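You operate a simulated robot arm through the tools that you are given. There is no shell and no other tool.

The job below is to be done with a simulated robot arm. You get a single attempt, and the scene is never put back.

Task
Put things in order on the work end of the timber table. At the end: the red towel roll stands where the pink cube lamp stood; the teal cube lamp stands on top of the white bottle; the pink cube lamp stands where the teal cube lamp stood; the silver small tin (marked "CORD") from the work end of the timber table is on the long green case; whatever was shut is shut again. Leave all else as you found it, and nothing knocked over.
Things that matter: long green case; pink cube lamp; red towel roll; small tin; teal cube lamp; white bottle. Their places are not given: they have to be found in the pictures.

Only the result counts: the job must be done as asked and must still hold three seconds after the hand-in. Knocking over, shifting, dropping, spilling or breaking anything else fails it. Flat cloth is picked up by pressing the open fingertips on it (5 to 10 N) and closing them slowly along it; thin cloth reads only 2 to 8 mm in the jaws.

Robot
A 6-joint arm with a two-finger parallel gripper, fixed in place. Base frame: the origin is at the foot of the arm, x ahead of it, y to its left, z up; the work surface is at about z = 0.8. Readings come in m, degrees, newtons and seconds.
With the tool pointing down near the work surface it reaches from about 0.26 to 0.68 m from the base axis. Its first joint turns from -66.0 to 66.0 degrees. Payload 2.9 kg.
The tool frame sits at the grasp point between the pads (the TCP): z along the fingers, y along the line on which they close. The tips reach 0.03 m beyond it. The gripper opens to 0.11 m. The fingers are 0.02 m wide and 0.01 m thick; the gripper's body (0.048 by 0.112 m) begins 0.055 m behind the TCP.
Orientation is that of the tool frame in the base frame, as [roll, pitch, yaw] about the fixed x, y, z axes, in that order (R = Rz(yaw) Ry(pitch) Rx(roll)). With the fingers straight down and closing along the base's y, the tool's x points along the base's -x, its y along +y and its z along -z.

Tools
- The arm moves only by the tool jog_arm. Its argument "targets" is a list of rows, each an object (a shift or turn left out is 0, a gripper value left out holds the last) with "travel": the shift along the tool's x, y, z in m, a list of three; "dr": the turn, a rotation vector about the tool's x, y, z in rad, a list of three. In form: [{"travel": [dx, dy, dz], "dr": [wx, wy, wz]}, ...]. A call has 1 to 20 rows; each row shifts and turns the commanded pose from where the row before left it, along the tool's axes as they then stand. "gripper" is the finger opening in m, from 0 to 0.11, set as the call begins (left out, the last holds). A row lasts 0.2 s, in which the tool goes at most 0.05 m and 8.6 degrees; a call with a longer step from one row to the next is refused whole, and so is a gripper value outside its range. Where a pose cannot be reached the arm comes as near as it can. A force on the tool above 40 N (or 10 N above the force at the start of the call, whichever is more), or a blocked arm, ends the call early, and 0.2 s more pass. Each finger travels about 0.108 m/s and halts on what it meets, pressing with about 28 N; the grip force reading is that of the motor and also rises with nothing between the fingers. The clock runs only during rows and for 0.2 s after the last one: add rows that do not move to give the fingers time. It gives the time, the measured TCP pose, the force on the tool (base axes), the opening and the grip force at its end, in the units of the frame above (readings bear some noise), with the torque about the TCP (base axes, N m) and any sound that the robot's microphone picked up, and new pictures: "pictures" is both (left out), scene, wrist or none.
- Cameras (640 x 400 px; columns grow to the right, rows downward): "scene" is fixed at [0.0748, 0.4438, 1.3819]; the picture's right is [-0.69, -0.72, 0.00], its down [-0.50, 0.48, -0.72] and it looks along [0.52, -0.50, -0.70] (base axes); focal length 270 px, centre (320, 200). "wrist" rides on the gripper at [0.072, 0.017, -0.103] in the tool frame; the picture's right is [-0.23, 0.97, 0.00], its down [-0.76, -0.18, -0.62] and it looks along [-0.61, -0.14, 0.78] (tool axes); focal length 222 px, centre (320, 200).
- point_at(camera, pixels): for up to 12 pixels [column, row] of the newest picture of that camera ("zoom" is the newest enlarged one), the place [x, y, z] in the base frame of the surface seen there, good to about 0.002 m, but the place of the scene camera against the robot may be out by one fixed shift of up to 0.018 m in any direction. The clock stands still meanwhile.
- close_up(camera, box): a new picture of the part [left, top, right, bottom] of that camera's present view, enlarged. The clock stands still meanwhile.
- hand_in(): hands the job in; it is judged then, once.

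Leave the gripper open and the arm clear of the work at the hand-in unless told otherwise.

The tools are called after "Request:" as a command line: name --argument value ..., lists and objects as JSON in quotes. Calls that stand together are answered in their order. jog_arm: Moves the arm, as the interface text tells. Its arguments: {"type":"object","properties":{"targets":{"type":"array"},"gripper":{"type":"number"},"pictures":{"type":"string","enum":["both","scene","wrist","none"]}},"required":["targets"]} The other tools are called the same way: point_at (camera, pixels) gives the place of the surface under pixels of a picture; close_up (camera, box) takes an enlarged picture of a part of a camera's view; hand_in () hands the job in.

At the start:

```text
time_s: 0.0
position: [0.4783, -0.1207, 1.0787]
tcp_rot: [-179.9, 0.0, 179.9]
wrist_force: [-0.2, 0.3, 0.6]
torque: [-0.01, 0.01, -0.01]
gripper_width: 0.1099
grasp_force: 0.0
```

scene: 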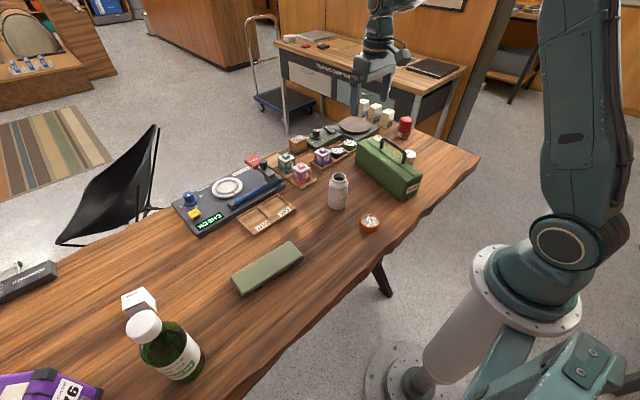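
wrist: 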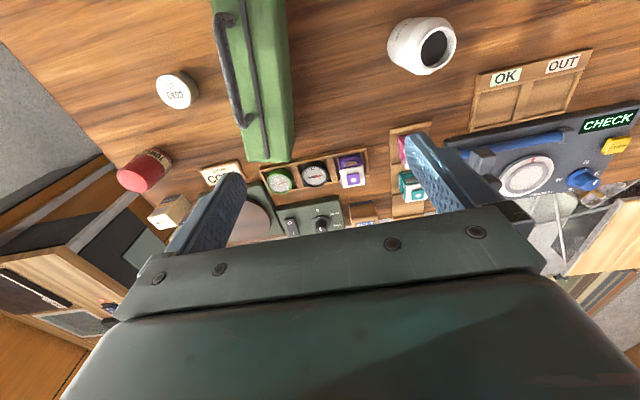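

I see a long timber table with a green toolbox, a flat green case, a white bottle, small cube lamps and tins. First I'll take enlarged views of the middle of the scene picture.

Request:
close_up --camera "scene" --box '[230, 90, 430, 215]'

Request:
close_up --camera "wrist" --box '[100, 20, 420, 220]'

Request:
close_up --camera "scene" --box '[0, 140, 320, 400]'

```text
3.20 times, centred on (330, 152) of scene
```

zoom: 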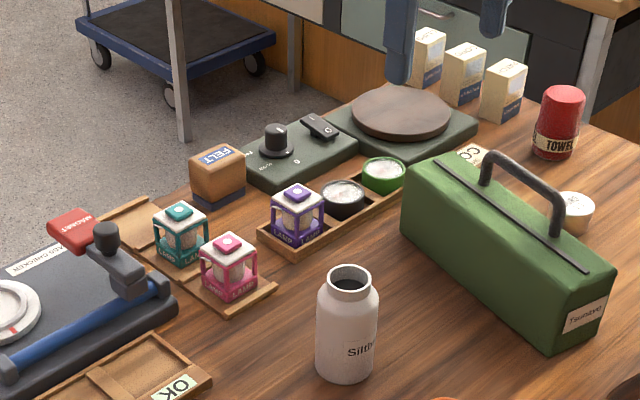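

```text
2.00 times, centred on (260, 120) of wrist
```

zoom: 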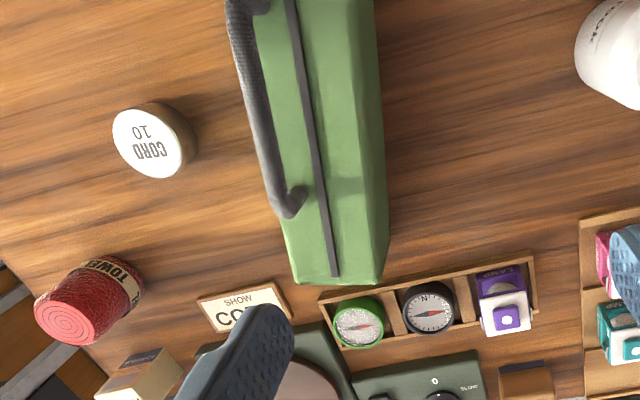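

```text
1.54 times, centred on (160, 270) of scene
```

zoom: 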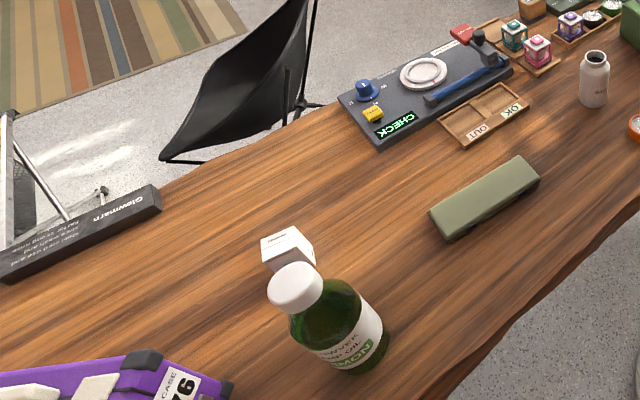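

The teal and pink lamps stand in a small tray with slots, the white bottle is in front of them, the red towel roll is near the right back and the CORD tin is beside the green box. I'll enlarge further to see the details of each.

Request:
close_up --camera "scene" --box '[265, 140, 345, 190]'

Request:
close_up --camera "scene" --box '[350, 110, 430, 160]'

Request:
close_up --camera "scene" --box '[310, 165, 406, 240]'

Request:
close_up --camera "scene" --box '[215, 220, 325, 300]'

```text
8.00 times, centred on (305, 165) of scene
```

zoom: 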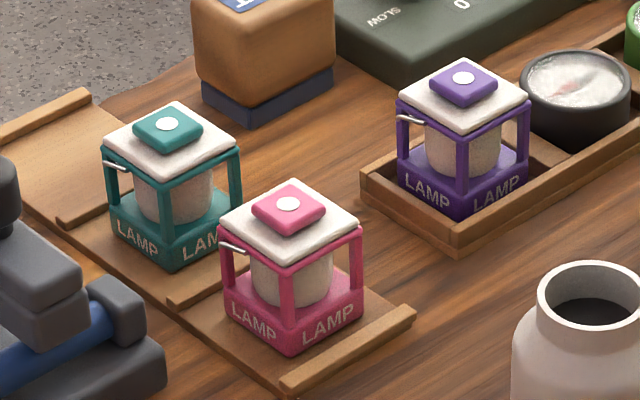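

```text
8.00 times, centred on (390, 135) of scene
```

zoom: 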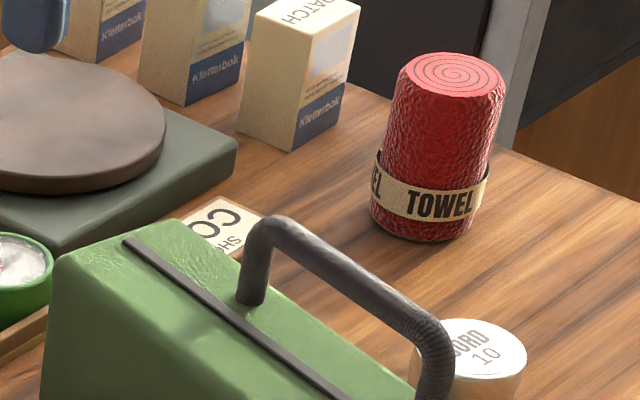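

```text
5.33 times, centred on (358, 202) of scene
```

zoom: 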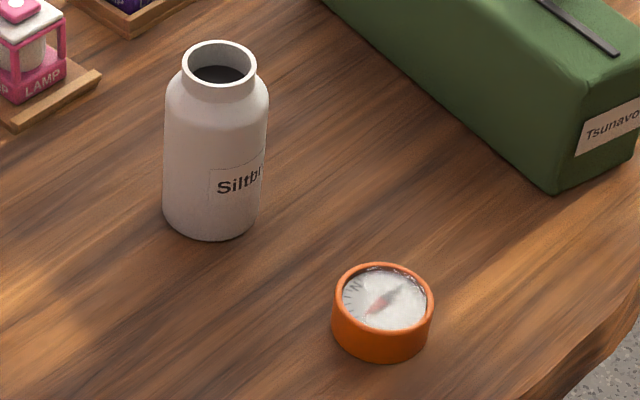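

```text
5.00 times, centred on (270, 260) of scene
```

zoom: 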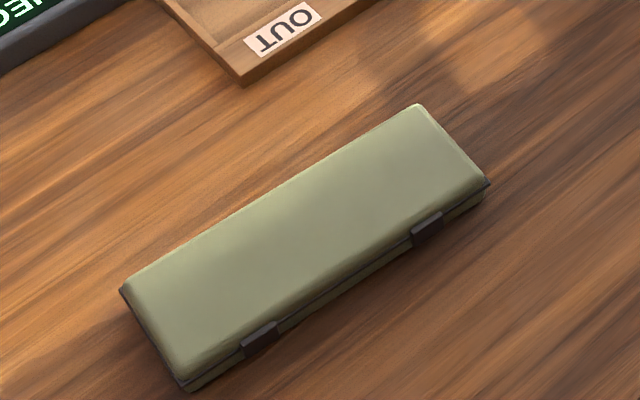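

The flat olive case with two clasps at scene (268,268) is the long green case; the box with the handle is a toolbox. The open-mouthed "Siltbr.." bottle at (338,190) is the white bottle. Now I'll measure places, with both cameras so as to find the scene camera's shift.

Request:
point_at --camera "wrist" --pixels '[[173, 90], [135, 176], [150, 165], [435, 45], [410, 40], [352, 180], [415, 190], [280, 181], [315, 174], [405, 150], [527, 178], [610, 145]]'

Request:
point_at --camera "scene" --pixels '[[409, 154], [405, 119], [404, 130], [338, 176], [286, 156], [301, 166], [322, 150], [268, 268], [337, 152], [370, 219], [246, 222], [228, 186]]'

```text
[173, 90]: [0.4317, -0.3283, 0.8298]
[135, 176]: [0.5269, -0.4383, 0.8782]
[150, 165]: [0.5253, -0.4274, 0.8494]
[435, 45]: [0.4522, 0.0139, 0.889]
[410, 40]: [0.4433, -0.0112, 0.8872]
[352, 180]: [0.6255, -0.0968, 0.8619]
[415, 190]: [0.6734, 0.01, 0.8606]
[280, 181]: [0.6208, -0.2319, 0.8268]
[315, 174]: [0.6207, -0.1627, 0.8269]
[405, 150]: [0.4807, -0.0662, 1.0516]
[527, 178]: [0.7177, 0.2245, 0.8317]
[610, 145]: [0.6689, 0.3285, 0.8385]
```

```text
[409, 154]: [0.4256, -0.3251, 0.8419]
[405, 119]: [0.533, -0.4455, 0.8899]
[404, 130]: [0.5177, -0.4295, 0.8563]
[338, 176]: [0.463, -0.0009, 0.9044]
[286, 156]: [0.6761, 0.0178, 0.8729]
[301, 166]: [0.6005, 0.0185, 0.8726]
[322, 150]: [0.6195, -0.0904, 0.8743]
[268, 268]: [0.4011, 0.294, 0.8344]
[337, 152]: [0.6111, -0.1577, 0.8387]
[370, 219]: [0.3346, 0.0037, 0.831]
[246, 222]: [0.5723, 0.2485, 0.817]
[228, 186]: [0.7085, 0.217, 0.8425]
```

The scene camera reads about 12 mm too high in z and a few mm off in x, y against the wrist camera. I'll move the arm up above the lamps (about x 0.60, y 0.01, z 1.08) to look at them from close up.

Request:
jog_arm --targets '[{"travel": [-0.03, 0.03, 0]}, {"travel": [-0.03, 0.03, 0]}, {"travel": [-0.03, 0.03, 0]}, {"travel": [-0.02, 0.03, 0]}, {"travel": [0, 0, 0]}]' --gripper 0.11

```text
time_s: 1.2
position: [0.5896, -0.0009, 1.0797]
tcp_rot: [-180.0, 0.0, -180.0]
wrist_force: [-0.6, 0.2, 0.4]
torque: [0.02, -0.02, -0.02]
gripper_width: 0.1098
grasp_force: 0.1
```

scene: 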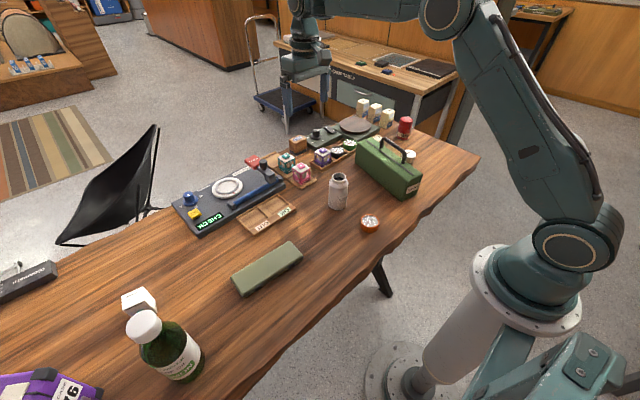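
wrist: 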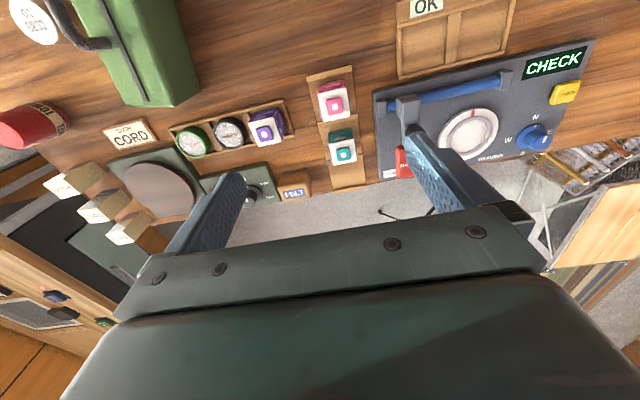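

Now the lamps are at about (333,98) pink and (342,146) teal in the wrist view. I'll enlarge that part.

Request:
close_up --camera "wrist" --box '[280, 60, 424, 150]'

Request:
close_up --camera "wrist" --box '[280, 100, 440, 200]'

```text
4.44 times, centred on (352, 105) of wrist
```

zoom: 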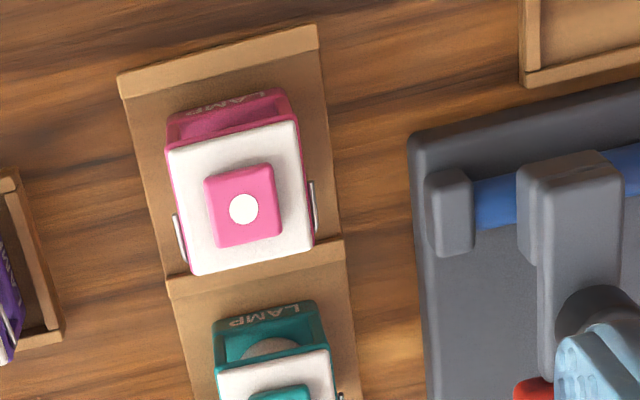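

```text
4.00 times, centred on (360, 150) of wrist
```

zoom: 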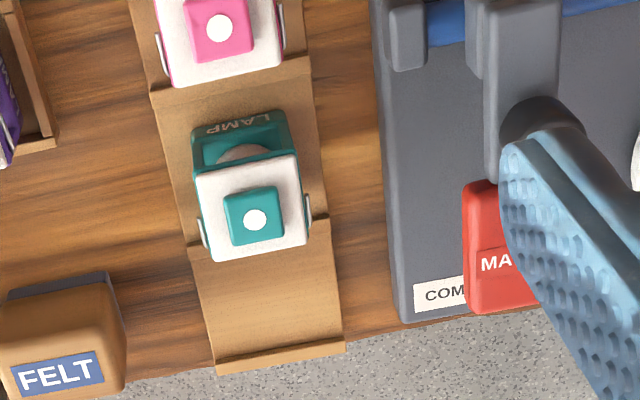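

Both lamps have clear room to the left and right (base y). I'll measure their caps, sides, the tray dividers and the nearby obstacles, in the present zoom and the wrist picture.

Request:
point_at --camera "zoom" --pixels '[[255, 220], [200, 190], [292, 165], [305, 243], [216, 255], [218, 27], [245, 128], [155, 93], [310, 65], [190, 247], [328, 218], [385, 200]]'

Request:
point_at --camera "wrist" --pixels '[[335, 107], [316, 95], [348, 88], [352, 113], [320, 120], [319, 98], [352, 104], [345, 84], [265, 133], [308, 190], [375, 96], [345, 188]]'

```text
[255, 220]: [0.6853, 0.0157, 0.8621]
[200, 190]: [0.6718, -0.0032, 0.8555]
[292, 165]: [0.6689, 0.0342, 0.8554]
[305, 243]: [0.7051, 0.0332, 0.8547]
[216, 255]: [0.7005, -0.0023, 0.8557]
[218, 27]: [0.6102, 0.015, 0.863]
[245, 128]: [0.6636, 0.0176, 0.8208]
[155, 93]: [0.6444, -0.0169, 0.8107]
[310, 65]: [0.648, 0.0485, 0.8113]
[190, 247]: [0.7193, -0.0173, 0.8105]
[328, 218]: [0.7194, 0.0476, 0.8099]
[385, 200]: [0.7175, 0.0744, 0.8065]
```

```text
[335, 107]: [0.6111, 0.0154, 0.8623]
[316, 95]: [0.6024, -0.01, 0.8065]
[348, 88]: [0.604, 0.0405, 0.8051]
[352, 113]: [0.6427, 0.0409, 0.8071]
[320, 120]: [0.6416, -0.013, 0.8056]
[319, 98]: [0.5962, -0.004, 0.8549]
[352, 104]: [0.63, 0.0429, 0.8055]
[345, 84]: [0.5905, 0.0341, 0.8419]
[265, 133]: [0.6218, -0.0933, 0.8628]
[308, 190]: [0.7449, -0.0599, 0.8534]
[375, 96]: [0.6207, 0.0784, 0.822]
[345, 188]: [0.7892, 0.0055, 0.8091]
```

Teal lamp centre is about (0.686, 0.016), top plate z 0.855; pink is about (0.611, 0.015). The slot floor is about z 0.805 with dividers at x 0.645 and 0.720. I'll move over the teal lamp at z 0.95 with the fingers opened to 0.08 and look.

Request:
jog_arm --targets '[{"travel": [-0.024, 0.0042, 0.0325]}, {"travel": [-0.024, 0.0042, 0.0325]}, {"travel": [-0.024, 0.0042, 0.0325]}, {"travel": [-0.024, 0.0042, 0.0325]}, {"travel": [0, 0, 0]}]' --gripper 0.08

```text
time_s: 2.4
position: [0.6736, 0.0211, 0.9489]
tcp_rot: [180.0, 0.1, 180.0]
wrist_force: [0.5, -0.3, 0.4]
torque: [0.02, 0.04, -0.01]
gripper_width: 0.08
grasp_force: 0.0
out of reach, approached as far as the arm can: row 4
```

scene: 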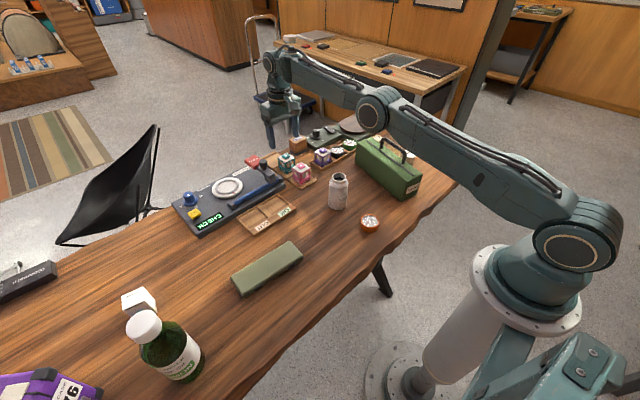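
wrist: 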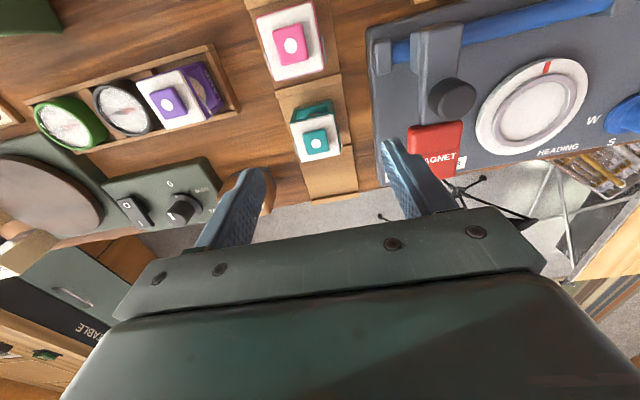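

The arm stopped at x 0.674 (reach limit at this height). The teal lamp is at wrist (317,142). I'll measure both lamps accurately from here with an enlarged view.

Request:
close_up --camera "wrist" --box '[240, 0, 400, 100]'

Request:
close_up --camera "wrist" --box '[256, 90, 384, 170]'

```text
4.00 times, centred on (320, 50) of wrist
```

zoom: 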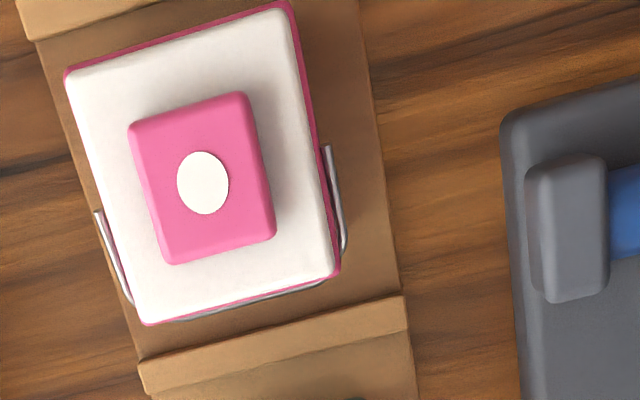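

```text
5.00 times, centred on (320, 130) of wrist
```

zoom: 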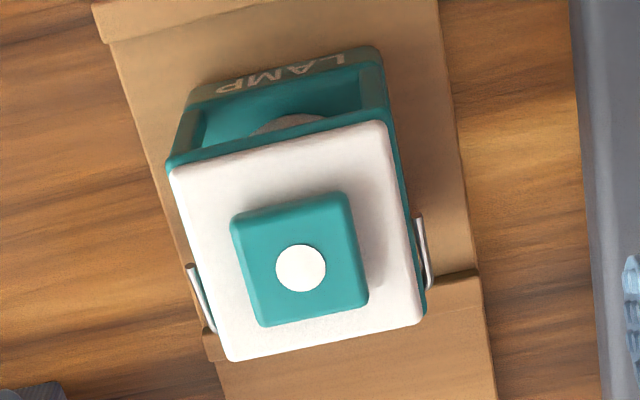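

I see a thin wire bail folded around the far side of each lamp. I'll read the teal lamp's plate corners and dot, the wire ends and the tray dividers.

Request:
point_at --camera "zoom" --pixels '[[300, 268], [176, 176], [382, 130], [416, 318], [236, 353], [192, 275], [421, 235], [205, 320], [285, 72], [215, 345], [450, 280], [585, 150]]'

Request:
point_at --camera "wrist" --pixels '[[291, 46], [260, 20], [309, 5], [321, 66], [278, 78], [308, 86], [155, 55], [240, 100], [262, 180], [425, 140], [395, 20], [450, 95]]'

```text
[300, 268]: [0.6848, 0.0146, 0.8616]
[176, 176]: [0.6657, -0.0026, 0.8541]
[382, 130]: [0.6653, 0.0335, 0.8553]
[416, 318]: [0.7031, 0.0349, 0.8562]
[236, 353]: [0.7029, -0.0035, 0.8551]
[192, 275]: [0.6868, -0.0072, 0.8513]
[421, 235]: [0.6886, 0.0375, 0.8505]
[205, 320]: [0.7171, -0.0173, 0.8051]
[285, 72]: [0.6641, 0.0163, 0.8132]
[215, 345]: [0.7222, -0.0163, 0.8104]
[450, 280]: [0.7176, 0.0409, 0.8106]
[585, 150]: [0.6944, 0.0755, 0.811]
```

```text
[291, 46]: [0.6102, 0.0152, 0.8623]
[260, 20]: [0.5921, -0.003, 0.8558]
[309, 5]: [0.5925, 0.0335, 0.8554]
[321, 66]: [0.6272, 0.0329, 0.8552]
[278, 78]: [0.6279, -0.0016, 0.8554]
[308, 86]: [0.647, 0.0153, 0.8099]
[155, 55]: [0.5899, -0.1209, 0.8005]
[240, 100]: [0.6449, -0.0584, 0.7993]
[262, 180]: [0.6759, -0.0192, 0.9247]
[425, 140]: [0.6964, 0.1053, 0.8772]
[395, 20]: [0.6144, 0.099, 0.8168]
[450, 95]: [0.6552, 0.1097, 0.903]
```

Teal lamp centre (0.684, 0.0157), 38 mm square, aligned with the axes; pink centre (0.610, 0.0155). The knob on the check board tops at z 0.903, y 0.11, clear of the hand. I'll lower to z 0.90 and correct y, seeing how far x reaches.

Request:
jog_arm --targets '[{"travel": [0, -0.0027, 0.025]}, {"travel": [0, -0.0027, 0.024]}, {"travel": [0, 0, 0]}]' --pictures "wrist"

```text
time_s: 3.2
position: [0.6756, 0.0156, 0.9002]
tcp_rot: [-180.0, 0.0, 179.8]
wrist_force: [-0.6, -0.7, -0.1]
torque: [-0.02, 0.05, 0.0]
gripper_width: 0.0801
grasp_force: 0.0
```

wrist: 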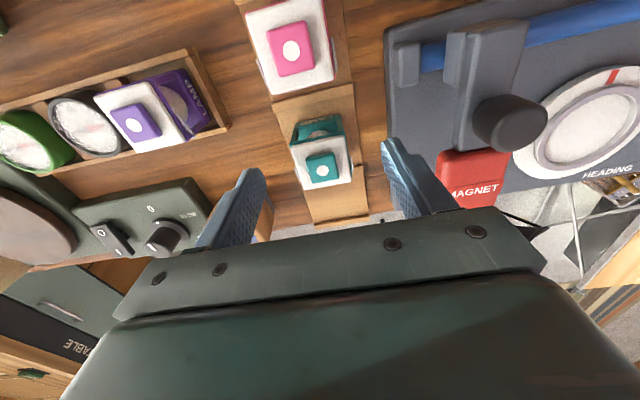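

I'm at (0.6756, 0.0156, 0.900). Now I'll go forward about 8 mm if reach allows and down to z 0.845 around the lamp (tips at 0.815, fingers well outside the lamp).

Request:
jog_arm --targets '[{"travel": [-0.002, 0, 0.02]}, {"travel": [-0.003, 0, 0.02]}, {"travel": [-0.003, 0, 0.015]}, {"travel": [0, 0, 0]}]' --pictures "wrist"

```text
time_s: 4.2
position: [0.6819, 0.0159, 0.8434]
tcp_rot: [-180.0, 0.1, 180.0]
wrist_force: [0.1, 0.3, 0.1]
torque: [0.0, 0.02, 0.0]
gripper_width: 0.0799
grasp_force: 0.1
```

wrist: 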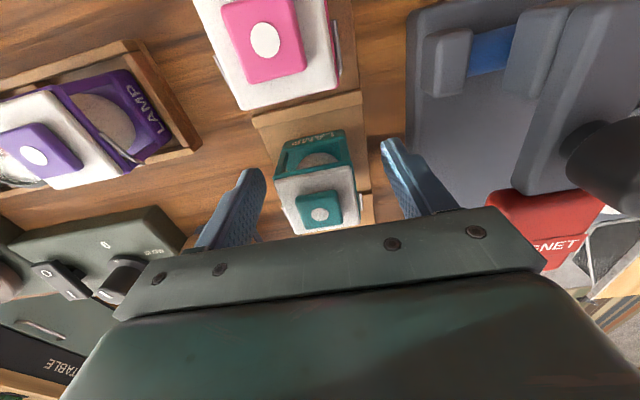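

The lamp sits between the fingers, at (0.682, 0.016, 0.843). Now I close on it gently.

Request:
jog_arm --targets '[{"travel": [0, 0, 0]}, {"travel": [0, 0, 0]}, {"travel": [0, 0, 0]}]' --gripper 0.03 --pictures "wrist"

```text
time_s: 5.0
position: [0.6818, 0.0167, 0.8438]
tcp_rot: [-180.0, 0.0, 180.0]
wrist_force: [0.3, -0.1, 0.6]
torque: [-0.01, -0.01, 0.0]
gripper_width: 0.0417
grasp_force: 28.2
```

wrist: 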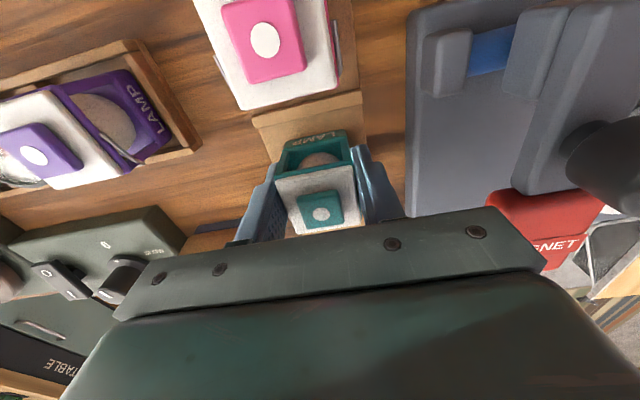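

The lamp is held (width 0.0417, 28 N). I'll lift it straight up first, then back toward the robot to x about 0.60, z 1.0, to look at the bottle.

Request:
jog_arm --targets '[{"travel": [0.0015, 0, -0.02]}, {"travel": [0.0025, 0, -0.02]}, {"travel": [0.0025, 0, -0.025]}, {"travel": [0.02, 0, -0.03]}, {"travel": [0.025, 0, -0.03]}, {"travel": [0.025, 0, -0.03]}, {"travel": [0, 0, 0]}]'

```text
time_s: 6.6
position: [0.6078, 0.0158, 0.9993]
tcp_rot: [-180.0, 0.0, 180.0]
wrist_force: [0.6, -0.4, -0.7]
torque: [0.0, -0.03, 0.02]
gripper_width: 0.0416
grasp_force: 28.3
```

scene: 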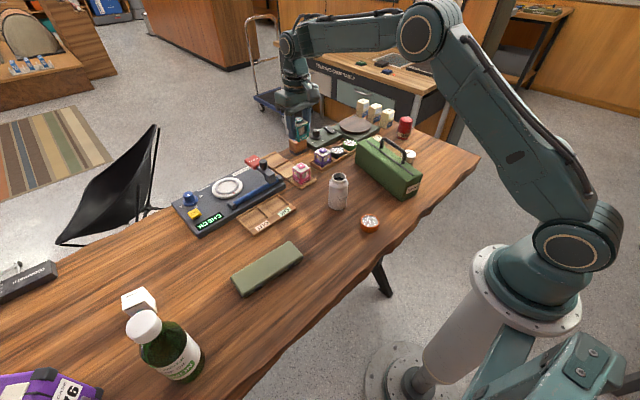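
wrist: 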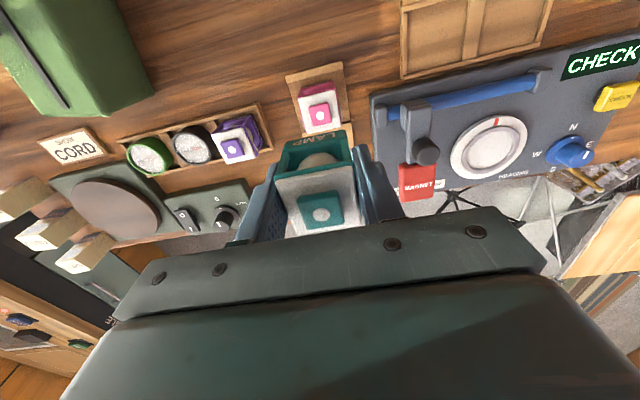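

The lamp is in the hand and the slot is empty. I'll move back to x about 0.51 so that the bottle mouth comes into the wrist view.

Request:
jog_arm --targets '[{"travel": [0.035, -0.004, 0]}, {"travel": [0.035, -0.004, 0]}, {"travel": [0.03, -0.004, 0]}, {"travel": [0, 0, 0]}]'

```text
time_s: 7.6
position: [0.5061, 0.0025, 1.0001]
tcp_rot: [-180.0, 0.0, -180.0]
wrist_force: [0.6, -0.5, -1.3]
torque: [0.0, 0.01, -0.03]
gripper_width: 0.0417
grasp_force: 27.4
```

scene: 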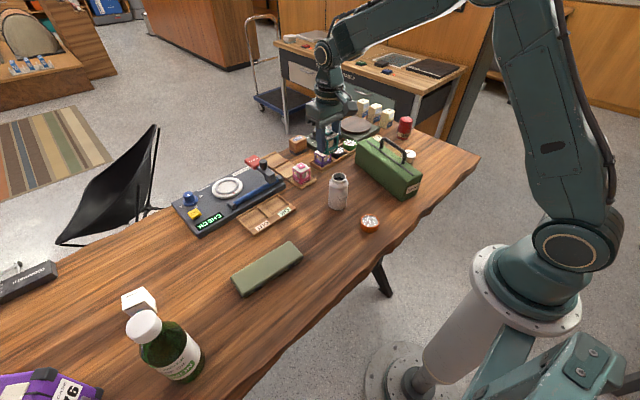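
wrist: 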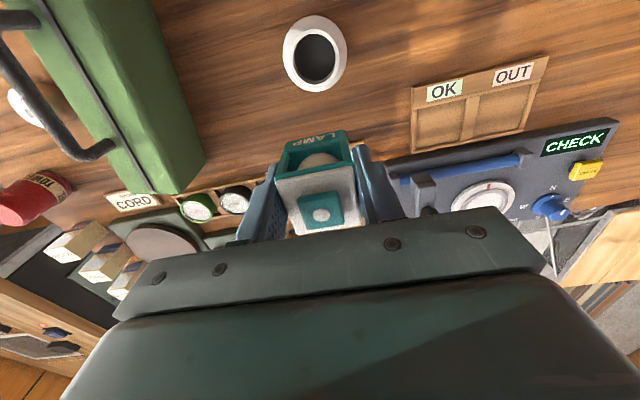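

The bottle mouth is now clear at wrist (314,57). I'll enlarge it and read its rim.

Request:
close_up --camera "wrist" --box '[266, 5, 362, 65]'

Request:
close_up --camera "wrist" --box '[266, 5, 370, 100]'

```text
6.67 times, centred on (314, 35) of wrist
```

zoom: 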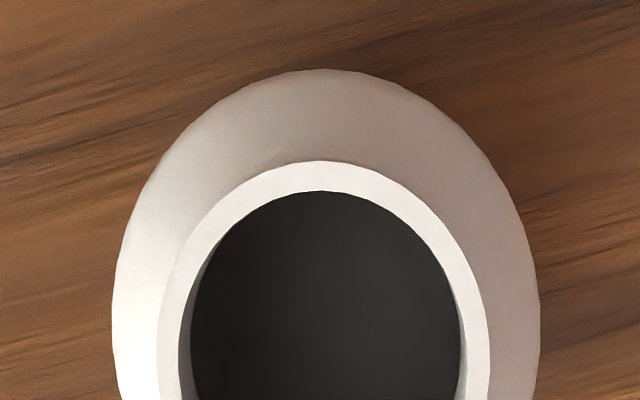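

```text
4.21 times, centred on (318, 52) of wrist
```

zoom: 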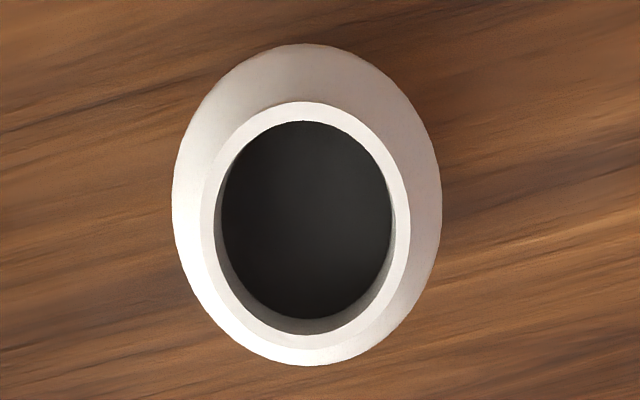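

Request:
point_at --camera "zoom" --pixels '[[303, 111], [208, 215], [403, 218], [312, 341], [240, 137], [368, 140], [375, 308], [245, 310], [305, 75], [185, 205], [430, 210], [305, 220]]'

```text
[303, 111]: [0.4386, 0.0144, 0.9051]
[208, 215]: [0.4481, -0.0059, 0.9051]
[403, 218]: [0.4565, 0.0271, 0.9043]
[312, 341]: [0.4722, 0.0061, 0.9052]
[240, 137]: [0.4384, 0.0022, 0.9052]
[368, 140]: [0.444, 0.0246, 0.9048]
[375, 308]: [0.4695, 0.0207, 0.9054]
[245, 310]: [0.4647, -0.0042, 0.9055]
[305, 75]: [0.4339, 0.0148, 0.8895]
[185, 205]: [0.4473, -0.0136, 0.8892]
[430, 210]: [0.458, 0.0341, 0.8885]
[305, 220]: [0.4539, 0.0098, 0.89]
```

Rim at z 0.905, centre about (0.454, 0.0106), outer diameter about 36 mm. The lamp's bottom is about 39 mm below the TCP and its centre 2 mm ahead of it. I'll move over the bottle and come down to z 0.965.

Request:
jog_arm --targets '[{"travel": [0.027, 0.004, 0]}, {"travel": [0.027, 0.004, 0]}, {"travel": [0, 0, 0.02]}, {"travel": [0, 0, 0.015]}, {"travel": [0, 0, 0]}]'

```text
time_s: 8.8
position: [0.4529, 0.0107, 0.9646]
tcp_rot: [180.0, 0.0, 179.9]
wrist_force: [-0.2, -0.1, -0.4]
torque: [0.03, 0.02, 0.0]
gripper_width: 0.0413
grasp_force: 28.1
```

scene: 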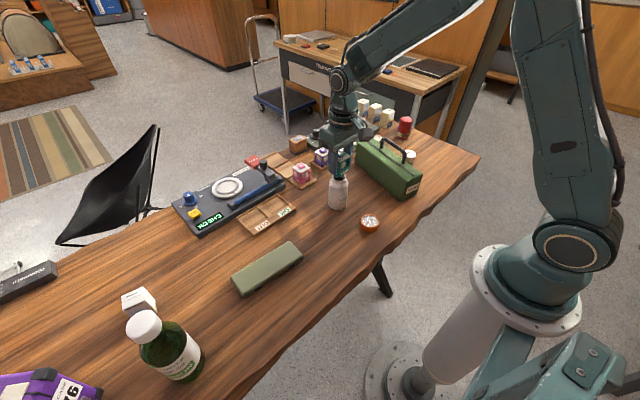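
wrist: 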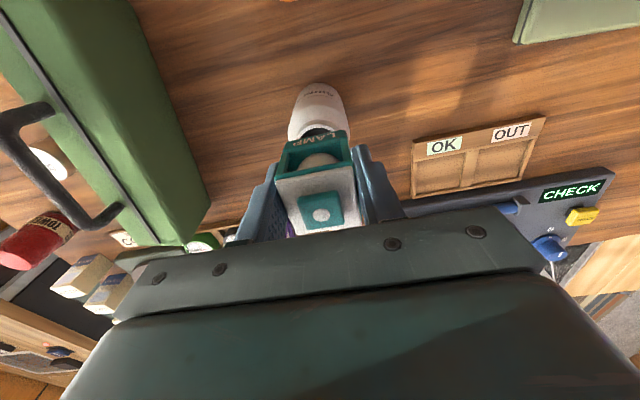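

The lamp is right over the bottle. I'll look at the gap in the enlarged scene view and read the lamp plate position in the hand.

Request:
close_up --camera "scene" --box '[300, 130, 380, 215]'

Request:
point_at --camera "wrist" --pixels '[[320, 215], [284, 180], [347, 169], [290, 150], [340, 140]]'

```text
4.71 times, centred on (340, 172) of scene
```

zoom: 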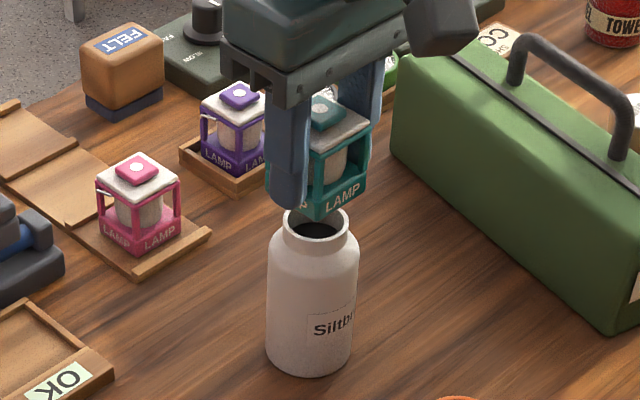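

```text
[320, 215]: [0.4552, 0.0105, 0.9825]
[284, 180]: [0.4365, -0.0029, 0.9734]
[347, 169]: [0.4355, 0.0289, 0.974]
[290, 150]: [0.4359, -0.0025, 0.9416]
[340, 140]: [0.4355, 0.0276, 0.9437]
```

The lamp's cap is at (0.455, 0.0105, 0.9825), so its bottom is about 0.9255: 20 mm above the rim and centred. I'll come down 16 mm, then in small steps.

Request:
jog_arm --targets '[{"travel": [0.001, 0, 0.008]}, {"travel": [0, 0, 0.005]}, {"travel": [0, 0, 0.003]}, {"travel": [0, 0, 0]}]' --pictures "none"

Request:
jog_arm --targets '[{"travel": [0, 0, 0.001]}, {"travel": [0, 0, 0.001]}, {"travel": [0, 0, 0]}]' --pictures "scene"

```text
time_s: 9.8
position: [0.4515, 0.0118, 0.948]
tcp_rot: [180.0, 0.1, -180.0]
wrist_force: [0.0, -0.5, -0.1]
torque: [-0.01, -0.02, 0.04]
gripper_width: 0.0418
grasp_force: 27.6
```

```text
time_s: 10.6
position: [0.4525, 0.0121, 0.9488]
tcp_rot: [-179.9, 0.0, 180.0]
wrist_force: [0.0, 0.3, -0.2]
torque: [0.03, 0.0, 0.03]
gripper_width: 0.0414
grasp_force: 28.4
```

scene: 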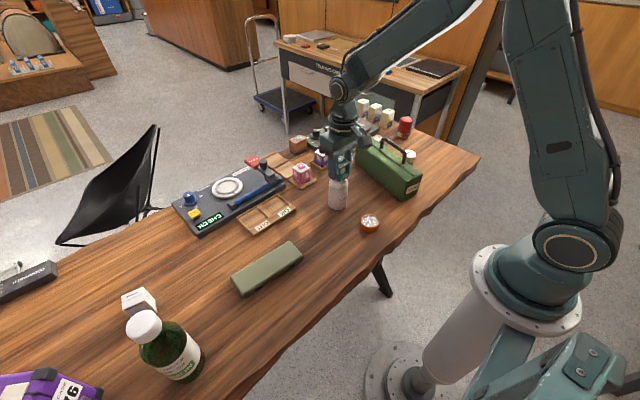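

No contact force yet. I go on in 1 mm steps, watching the force.

Request:
jog_arm --targets '[{"travel": [0, 0, 0.001]}, {"travel": [0, 0, 0]}]' --pictures "none"

Request:
jog_arm --targets '[{"travel": [0, 0, 0.001]}, {"travel": [0, 0, 0]}]' --pictures "none"

Request:
jog_arm --targets '[{"travel": [0, 0, 0.0005]}, {"travel": [0, 0, 0]}]' --pictures "both"

```text
time_s: 11.2
position: [0.4526, 0.0113, 0.9454]
tcp_rot: [179.9, 0.0, 179.9]
wrist_force: [-0.6, 0.4, -0.8]
torque: [0.02, 0.0, 0.0]
gripper_width: 0.0416
grasp_force: 28.4
```

```text
time_s: 11.8
position: [0.4515, 0.011, 0.9448]
tcp_rot: [-180.0, 0.0, -180.0]
wrist_force: [0.0, 0.8, -1.1]
torque: [0.0, 0.01, 0.01]
gripper_width: 0.0414
grasp_force: 28.2
```

```text
time_s: 12.4
position: [0.4521, 0.0111, 0.944]
tcp_rot: [179.8, 0.0, -179.9]
wrist_force: [0.8, -0.4, -1.2]
torque: [-0.02, -0.01, 0.0]
gripper_width: 0.0413
grasp_force: 28.6
```

scene: 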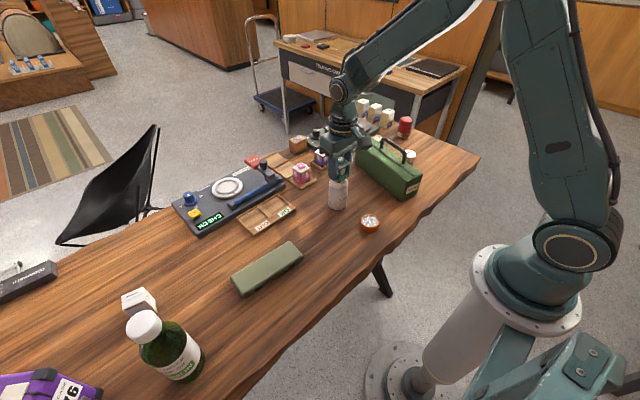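
wrist: 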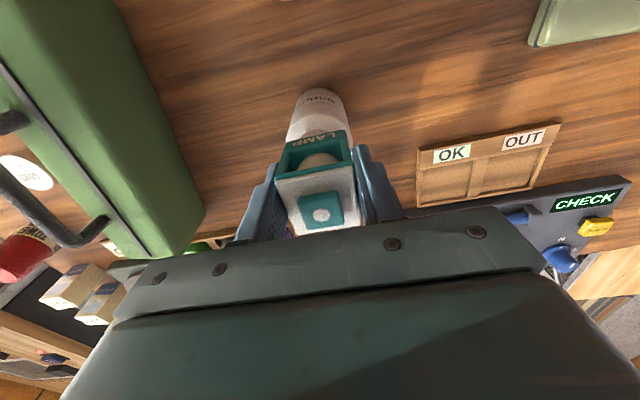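

Still only the lamp's weight in the force reading. More 1 mm steps.

Request:
jog_arm --targets '[{"travel": [0, 0, 0.001]}, {"travel": [0, 0, 0]}]' --pictures "none"

Request:
close_up --camera "scene" --box '[310, 150, 370, 190]'

```text
time_s: 13.0
position: [0.4523, 0.011, 0.9429]
tcp_rot: [179.9, 0.0, -180.0]
wrist_force: [0.1, 0.0, -1.1]
torque: [-0.02, -0.02, -0.03]
gripper_width: 0.0416
grasp_force: 27.8
```

```text
10.00 times, centred on (340, 170) of scene
```

zoom: 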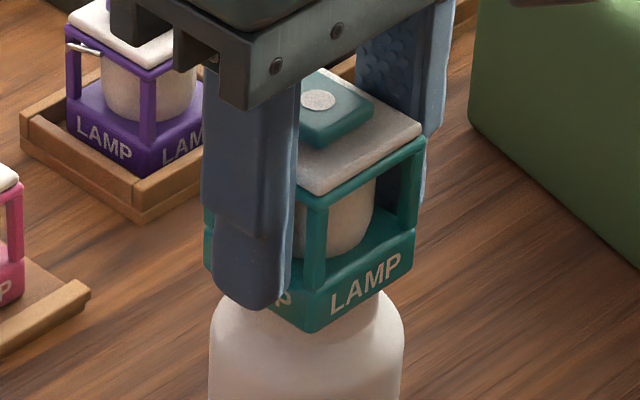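

Very near the rim now. One more small step at a time.

Request:
jog_arm --targets '[{"travel": [0, 0, 0.001]}, {"travel": [0, 0, 0]}]' --pictures "none"

```text
time_s: 13.6
position: [0.4518, 0.0106, 0.9422]
tcp_rot: [-180.0, 0.1, -180.0]
wrist_force: [-1.9, 1.2, 13.9]
torque: [0.0, 0.12, 0.0]
gripper_width: 0.0413
grasp_force: 28.5
```

Contact: 13.9 N up. I'll ease up by 0.7 mm and then open the fingers slightly.

Request:
jog_arm --targets '[{"travel": [0, 0, -0.0007]}, {"travel": [0, 0, 0]}]' --pictures "none"

```text
time_s: 14.2
position: [0.4518, 0.0109, 0.9431]
tcp_rot: [180.0, 0.1, 180.0]
wrist_force: [0.1, 0.5, 9.9]
torque: [0.01, -0.05, 0.04]
gripper_width: 0.0413
grasp_force: 27.7
```

Request:
jog_arm --targets '[{"travel": [0, 0, -0.0005]}, {"travel": [0, 0, 0]}]' --pictures "none"

```text
time_s: 14.8
position: [0.451, 0.009, 0.9421]
tcp_rot: [179.9, 0.1, -180.0]
wrist_force: [2.5, 0.0, 4.3]
torque: [0.07, -0.14, -0.02]
gripper_width: 0.0414
grasp_force: 28.0
```

The force is down to about 4 N, so the lamp rests lightly on the rim. I open the fingers a little way (to 0.055).

Request:
jog_arm --targets '[{"travel": [0, 0, 0]}, {"travel": [0, 0, 0]}]' --gripper 0.056

```text
time_s: 15.4
position: [0.4519, 0.0106, 0.9429]
tcp_rot: [180.0, 0.0, 180.0]
wrist_force: [-0.7, -0.7, 0.4]
torque: [0.0, 0.0, -0.05]
gripper_width: 0.0558
grasp_force: 0.1
```

scene: 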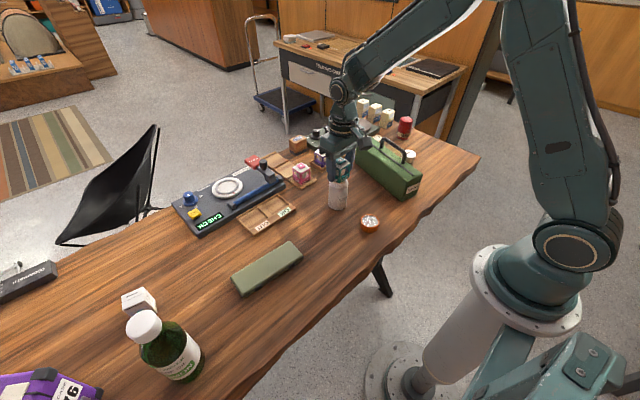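
wrist: 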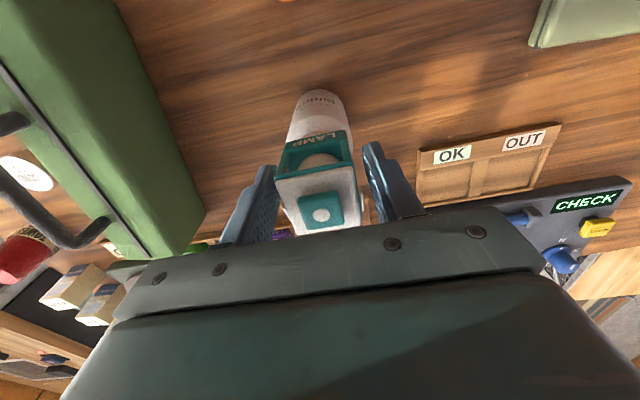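

The lamp stands on the bottle by itself. I open to 0.08 and rise straight up clear of it.

Request:
jog_arm --targets '[{"travel": [0, 0, 0]}, {"travel": [0, 0, -0.02]}, {"travel": [0, 0, -0.03]}, {"travel": [0, 0, -0.04]}, {"travel": [0, 0, -0.03]}, {"travel": [0, 0, 0]}]' --gripper 0.08

```text
time_s: 16.8
position: [0.452, 0.0131, 1.0642]
tcp_rot: [179.9, 0.0, 180.0]
wrist_force: [0.1, 0.0, 0.1]
torque: [-0.01, -0.02, -0.01]
gripper_width: 0.0798
grasp_force: 0.0
```

scene: 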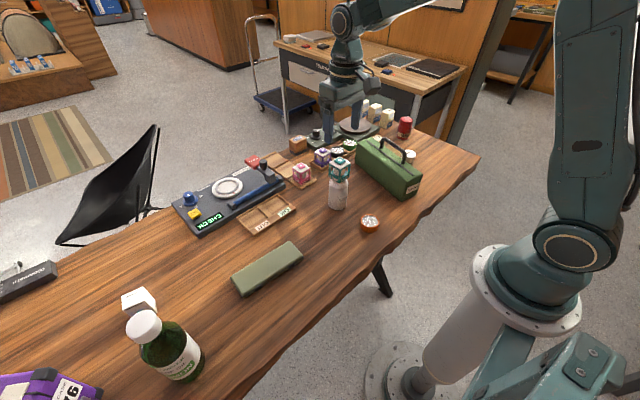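
wrist: 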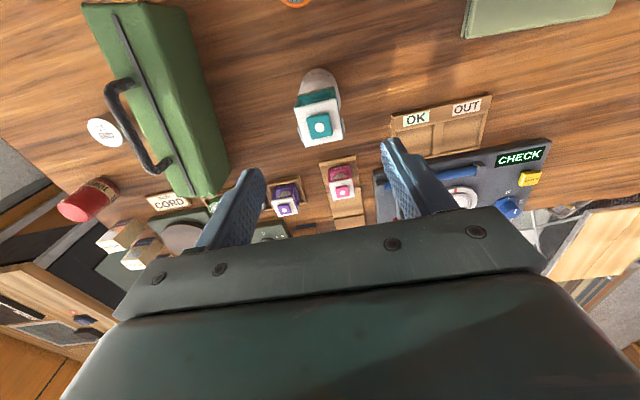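

The teal lamp stands on the bottle. Next is the pink lamp at (0.610, 0.0155): I go forward high above everything, then down to z 0.90 above it and look.

Request:
close_up --camera "scene" --box '[300, 140, 380, 220]'

Request:
jog_arm --targets '[{"travel": [-0.039, 0.0006, 0]}, {"travel": [-0.039, 0.0006, 0]}, {"travel": [-0.039, 0.0006, 0.027]}, {"travel": [-0.039, 0.0006, 0.027]}, {"travel": [0, 0, 0.037]}, {"travel": [0, 0, 0.037]}, {"travel": [0, 0, 0.036]}, {"travel": [0, 0, 0]}]' --gripper 0.08

```text
5.00 times, centred on (340, 180) of scene
```

zoom: 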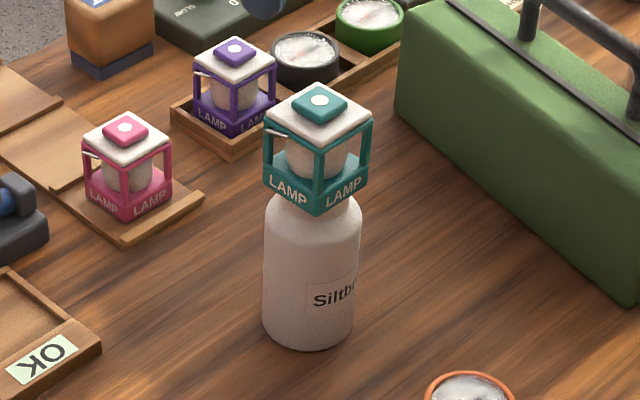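

```text
time_s: 18.6
position: [0.6085, 0.0134, 0.8985]
tcp_rot: [179.9, 0.0, 180.0]
wrist_force: [-0.2, -0.3, 0.7]
torque: [-0.02, -0.02, 0.01]
gripper_width: 0.0798
grasp_force: 0.1
```

scene: 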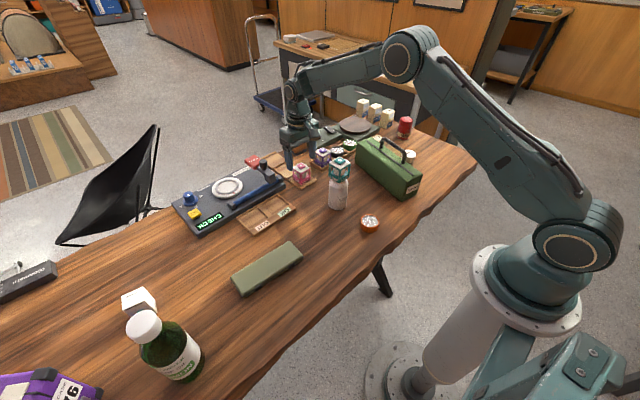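
wrist: 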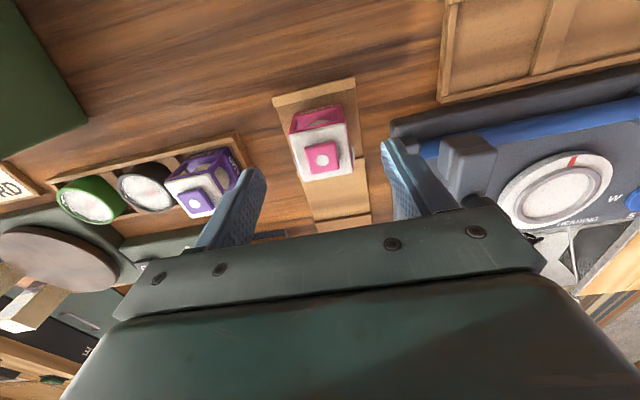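

Over the pink lamp at (0.6085, 0.0134, 0.8985). I check the lamp's place and the nearest obstacles.

Request:
point_at --camera "wrist" --pixels '[[322, 155], [292, 138], [344, 124], [353, 168], [304, 178], [330, 200], [392, 130], [440, 150], [245, 150], [315, 75]]'

```text
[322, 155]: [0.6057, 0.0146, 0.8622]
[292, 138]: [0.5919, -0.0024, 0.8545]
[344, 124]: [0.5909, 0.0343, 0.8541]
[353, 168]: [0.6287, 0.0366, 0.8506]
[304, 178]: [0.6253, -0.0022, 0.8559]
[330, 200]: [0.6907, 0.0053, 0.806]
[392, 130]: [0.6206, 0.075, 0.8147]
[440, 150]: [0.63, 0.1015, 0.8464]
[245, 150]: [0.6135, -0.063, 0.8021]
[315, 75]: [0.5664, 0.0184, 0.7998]
```

Pink lamp centre (0.6095, 0.016). I shift y by 2.4 mm and go down to z 0.844, then close.

Request:
jog_arm --targets '[{"travel": [0.0007, 0.0024, 0.018]}, {"travel": [0, 0, 0.018]}, {"travel": [0, 0, 0.0185]}, {"travel": [0, 0, 0]}]' --pictures "wrist"

Request:
jog_arm --targets '[{"travel": [0, 0, 0]}, {"travel": [0, 0, 0]}, {"travel": [0, 0, 0]}]' --gripper 0.03 --pictures "wrist"

```text
time_s: 19.6
position: [0.6079, 0.0168, 0.8454]
tcp_rot: [-180.0, 0.0, -180.0]
wrist_force: [-0.8, 0.0, 0.3]
torque: [0.02, 0.02, -0.01]
gripper_width: 0.0801
grasp_force: 0.2
```

wrist: 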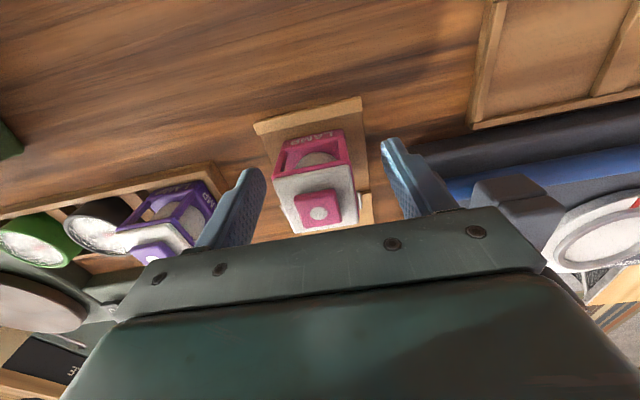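

```text
time_s: 20.4
position: [0.6077, 0.0162, 0.8448]
tcp_rot: [-179.9, 0.0, -180.0]
wrist_force: [-0.1, 0.1, 0.4]
torque: [0.02, -0.01, 0.0]
gripper_width: 0.0414
grasp_force: 28.2
```

wrist: 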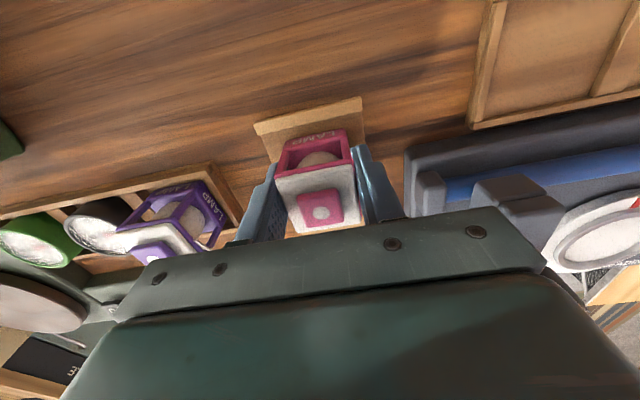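

Held (0.0414, 28 N). I lift 24 mm, move forward 74 mm to the teal lamp's old slot, and check before lowering.

Request:
jog_arm --targets '[{"travel": [0, 0, -0.012]}, {"travel": [0, 0, -0.012]}, {"travel": [-0.025, 0, 0]}, {"travel": [-0.025, 0, 0]}, {"travel": [-0.0243, -0.0004, 0]}, {"travel": [0, 0, 0]}]'

```text
time_s: 21.8
position: [0.6811, 0.015, 0.8691]
tcp_rot: [-180.0, -0.2, -180.0]
wrist_force: [0.4, 0.3, -1.4]
torque: [0.03, 0.01, 0.01]
gripper_width: 0.0416
grasp_force: 28.4
```

scene: 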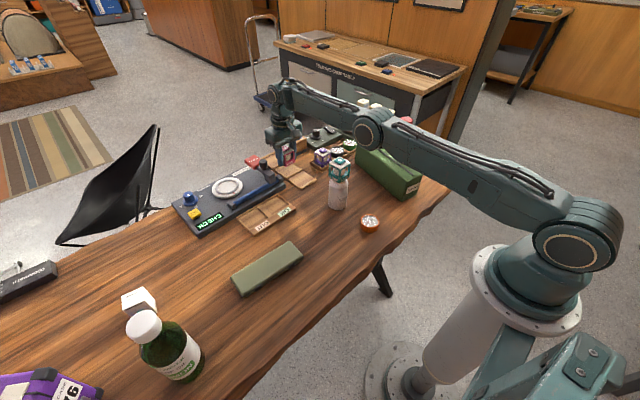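
wrist: 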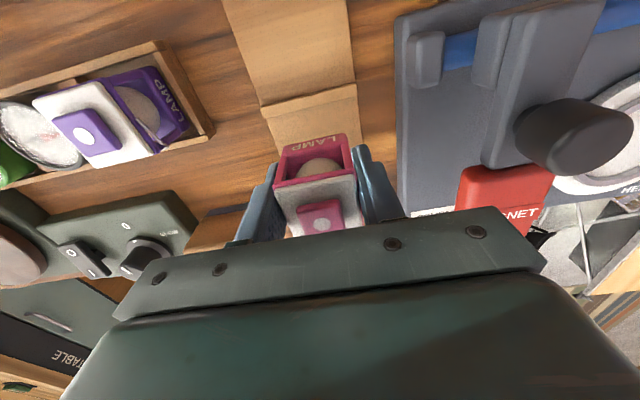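

Request:
point_at --camera "wrist" --pixels '[[321, 224], [300, 212], [276, 187], [350, 177], [310, 105], [262, 110], [357, 95]]'

```text
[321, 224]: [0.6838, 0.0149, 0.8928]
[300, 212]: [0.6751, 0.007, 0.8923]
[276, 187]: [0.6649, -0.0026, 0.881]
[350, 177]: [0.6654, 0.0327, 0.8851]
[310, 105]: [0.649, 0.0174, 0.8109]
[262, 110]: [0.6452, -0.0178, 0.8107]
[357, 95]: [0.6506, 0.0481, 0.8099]
```

The pink lamp's cap is at (0.684, 0.015), as the teal's was (0.685, 0.015). I lower 20 mm, then by small steps.

Request:
jog_arm --targets '[{"travel": [-0.0005, 0.0004, 0.01]}, {"travel": [0, 0, 0.007]}, {"travel": [0, 0, 0.004]}, {"travel": [0, 0, 0]}]' --pictures "none"

Request:
jog_arm --targets '[{"travel": [0, 0, 0.001]}, {"travel": [0, 0, 0]}]' --pictures "none"

Request:
jog_arm --targets '[{"travel": [0, 0, 0.001]}, {"travel": [0, 0, 0]}]' --pictures "wrist"

```text
time_s: 22.8
position: [0.6811, 0.0172, 0.847]
tcp_rot: [-180.0, 0.0, -180.0]
wrist_force: [0.0, -0.1, -0.8]
torque: [0.0, -0.03, -0.01]
gripper_width: 0.0419
grasp_force: 27.9
```

```text
time_s: 23.4
position: [0.6818, 0.016, 0.8456]
tcp_rot: [-179.9, 0.0, 180.0]
wrist_force: [0.0, -0.6, -1.2]
torque: [0.01, -0.05, -0.03]
gripper_width: 0.0415
grasp_force: 27.8
```

```text
time_s: 24.0
position: [0.6822, 0.0159, 0.8448]
tcp_rot: [180.0, 0.0, -179.9]
wrist_force: [-0.4, 0.6, -0.7]
torque: [-0.01, 0.0, -0.01]
gripper_width: 0.0415
grasp_force: 27.6
```

wrist: 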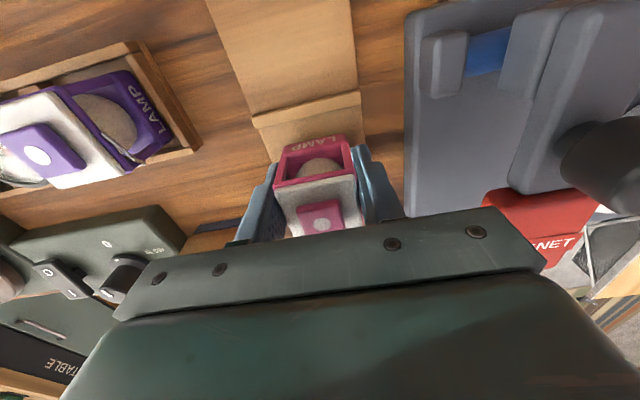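

No contact yet; a further 1 mm step at a time.

Request:
jog_arm --targets '[{"travel": [0, 0, 0.0008]}, {"travel": [0, 0, 0]}]' --pictures "none"

```text
time_s: 24.6
position: [0.6822, 0.0153, 0.8452]
tcp_rot: [-180.0, 0.0, -180.0]
wrist_force: [1.1, 0.6, -1.4]
torque: [-0.01, -0.02, 0.0]
gripper_width: 0.0415
grasp_force: 28.0
```

Request:
jog_arm --targets '[{"travel": [0, 0, 0.0008]}, {"travel": [0, 0, 0]}]' --pictures "none"

```text
time_s: 25.2
position: [0.681, 0.0169, 0.8444]
tcp_rot: [-180.0, 0.0, 180.0]
wrist_force: [-0.3, 0.4, -0.8]
torque: [0.02, 0.04, 0.01]
gripper_width: 0.0416
grasp_force: 28.4
```

Request:
jog_arm --targets '[{"travel": [0, 0, 0.0008]}, {"travel": [0, 0, 0]}]' --pictures "none"

```text
time_s: 25.8
position: [0.6833, 0.0157, 0.8415]
tcp_rot: [179.9, 0.0, 179.9]
wrist_force: [0.5, 0.3, -0.5]
torque: [0.01, 0.0, 0.01]
gripper_width: 0.0411
grasp_force: 28.1
```

Request:
jog_arm --targets '[{"travel": [0, 0, 0.0008]}, {"travel": [0, 0, 0]}]' --pictures "none"

```text
time_s: 26.4
position: [0.6818, 0.0167, 0.843]
tcp_rot: [-180.0, 0.0, -180.0]
wrist_force: [0.4, -0.2, -0.8]
torque: [-0.01, 0.03, -0.01]
gripper_width: 0.0413
grasp_force: 28.0
```

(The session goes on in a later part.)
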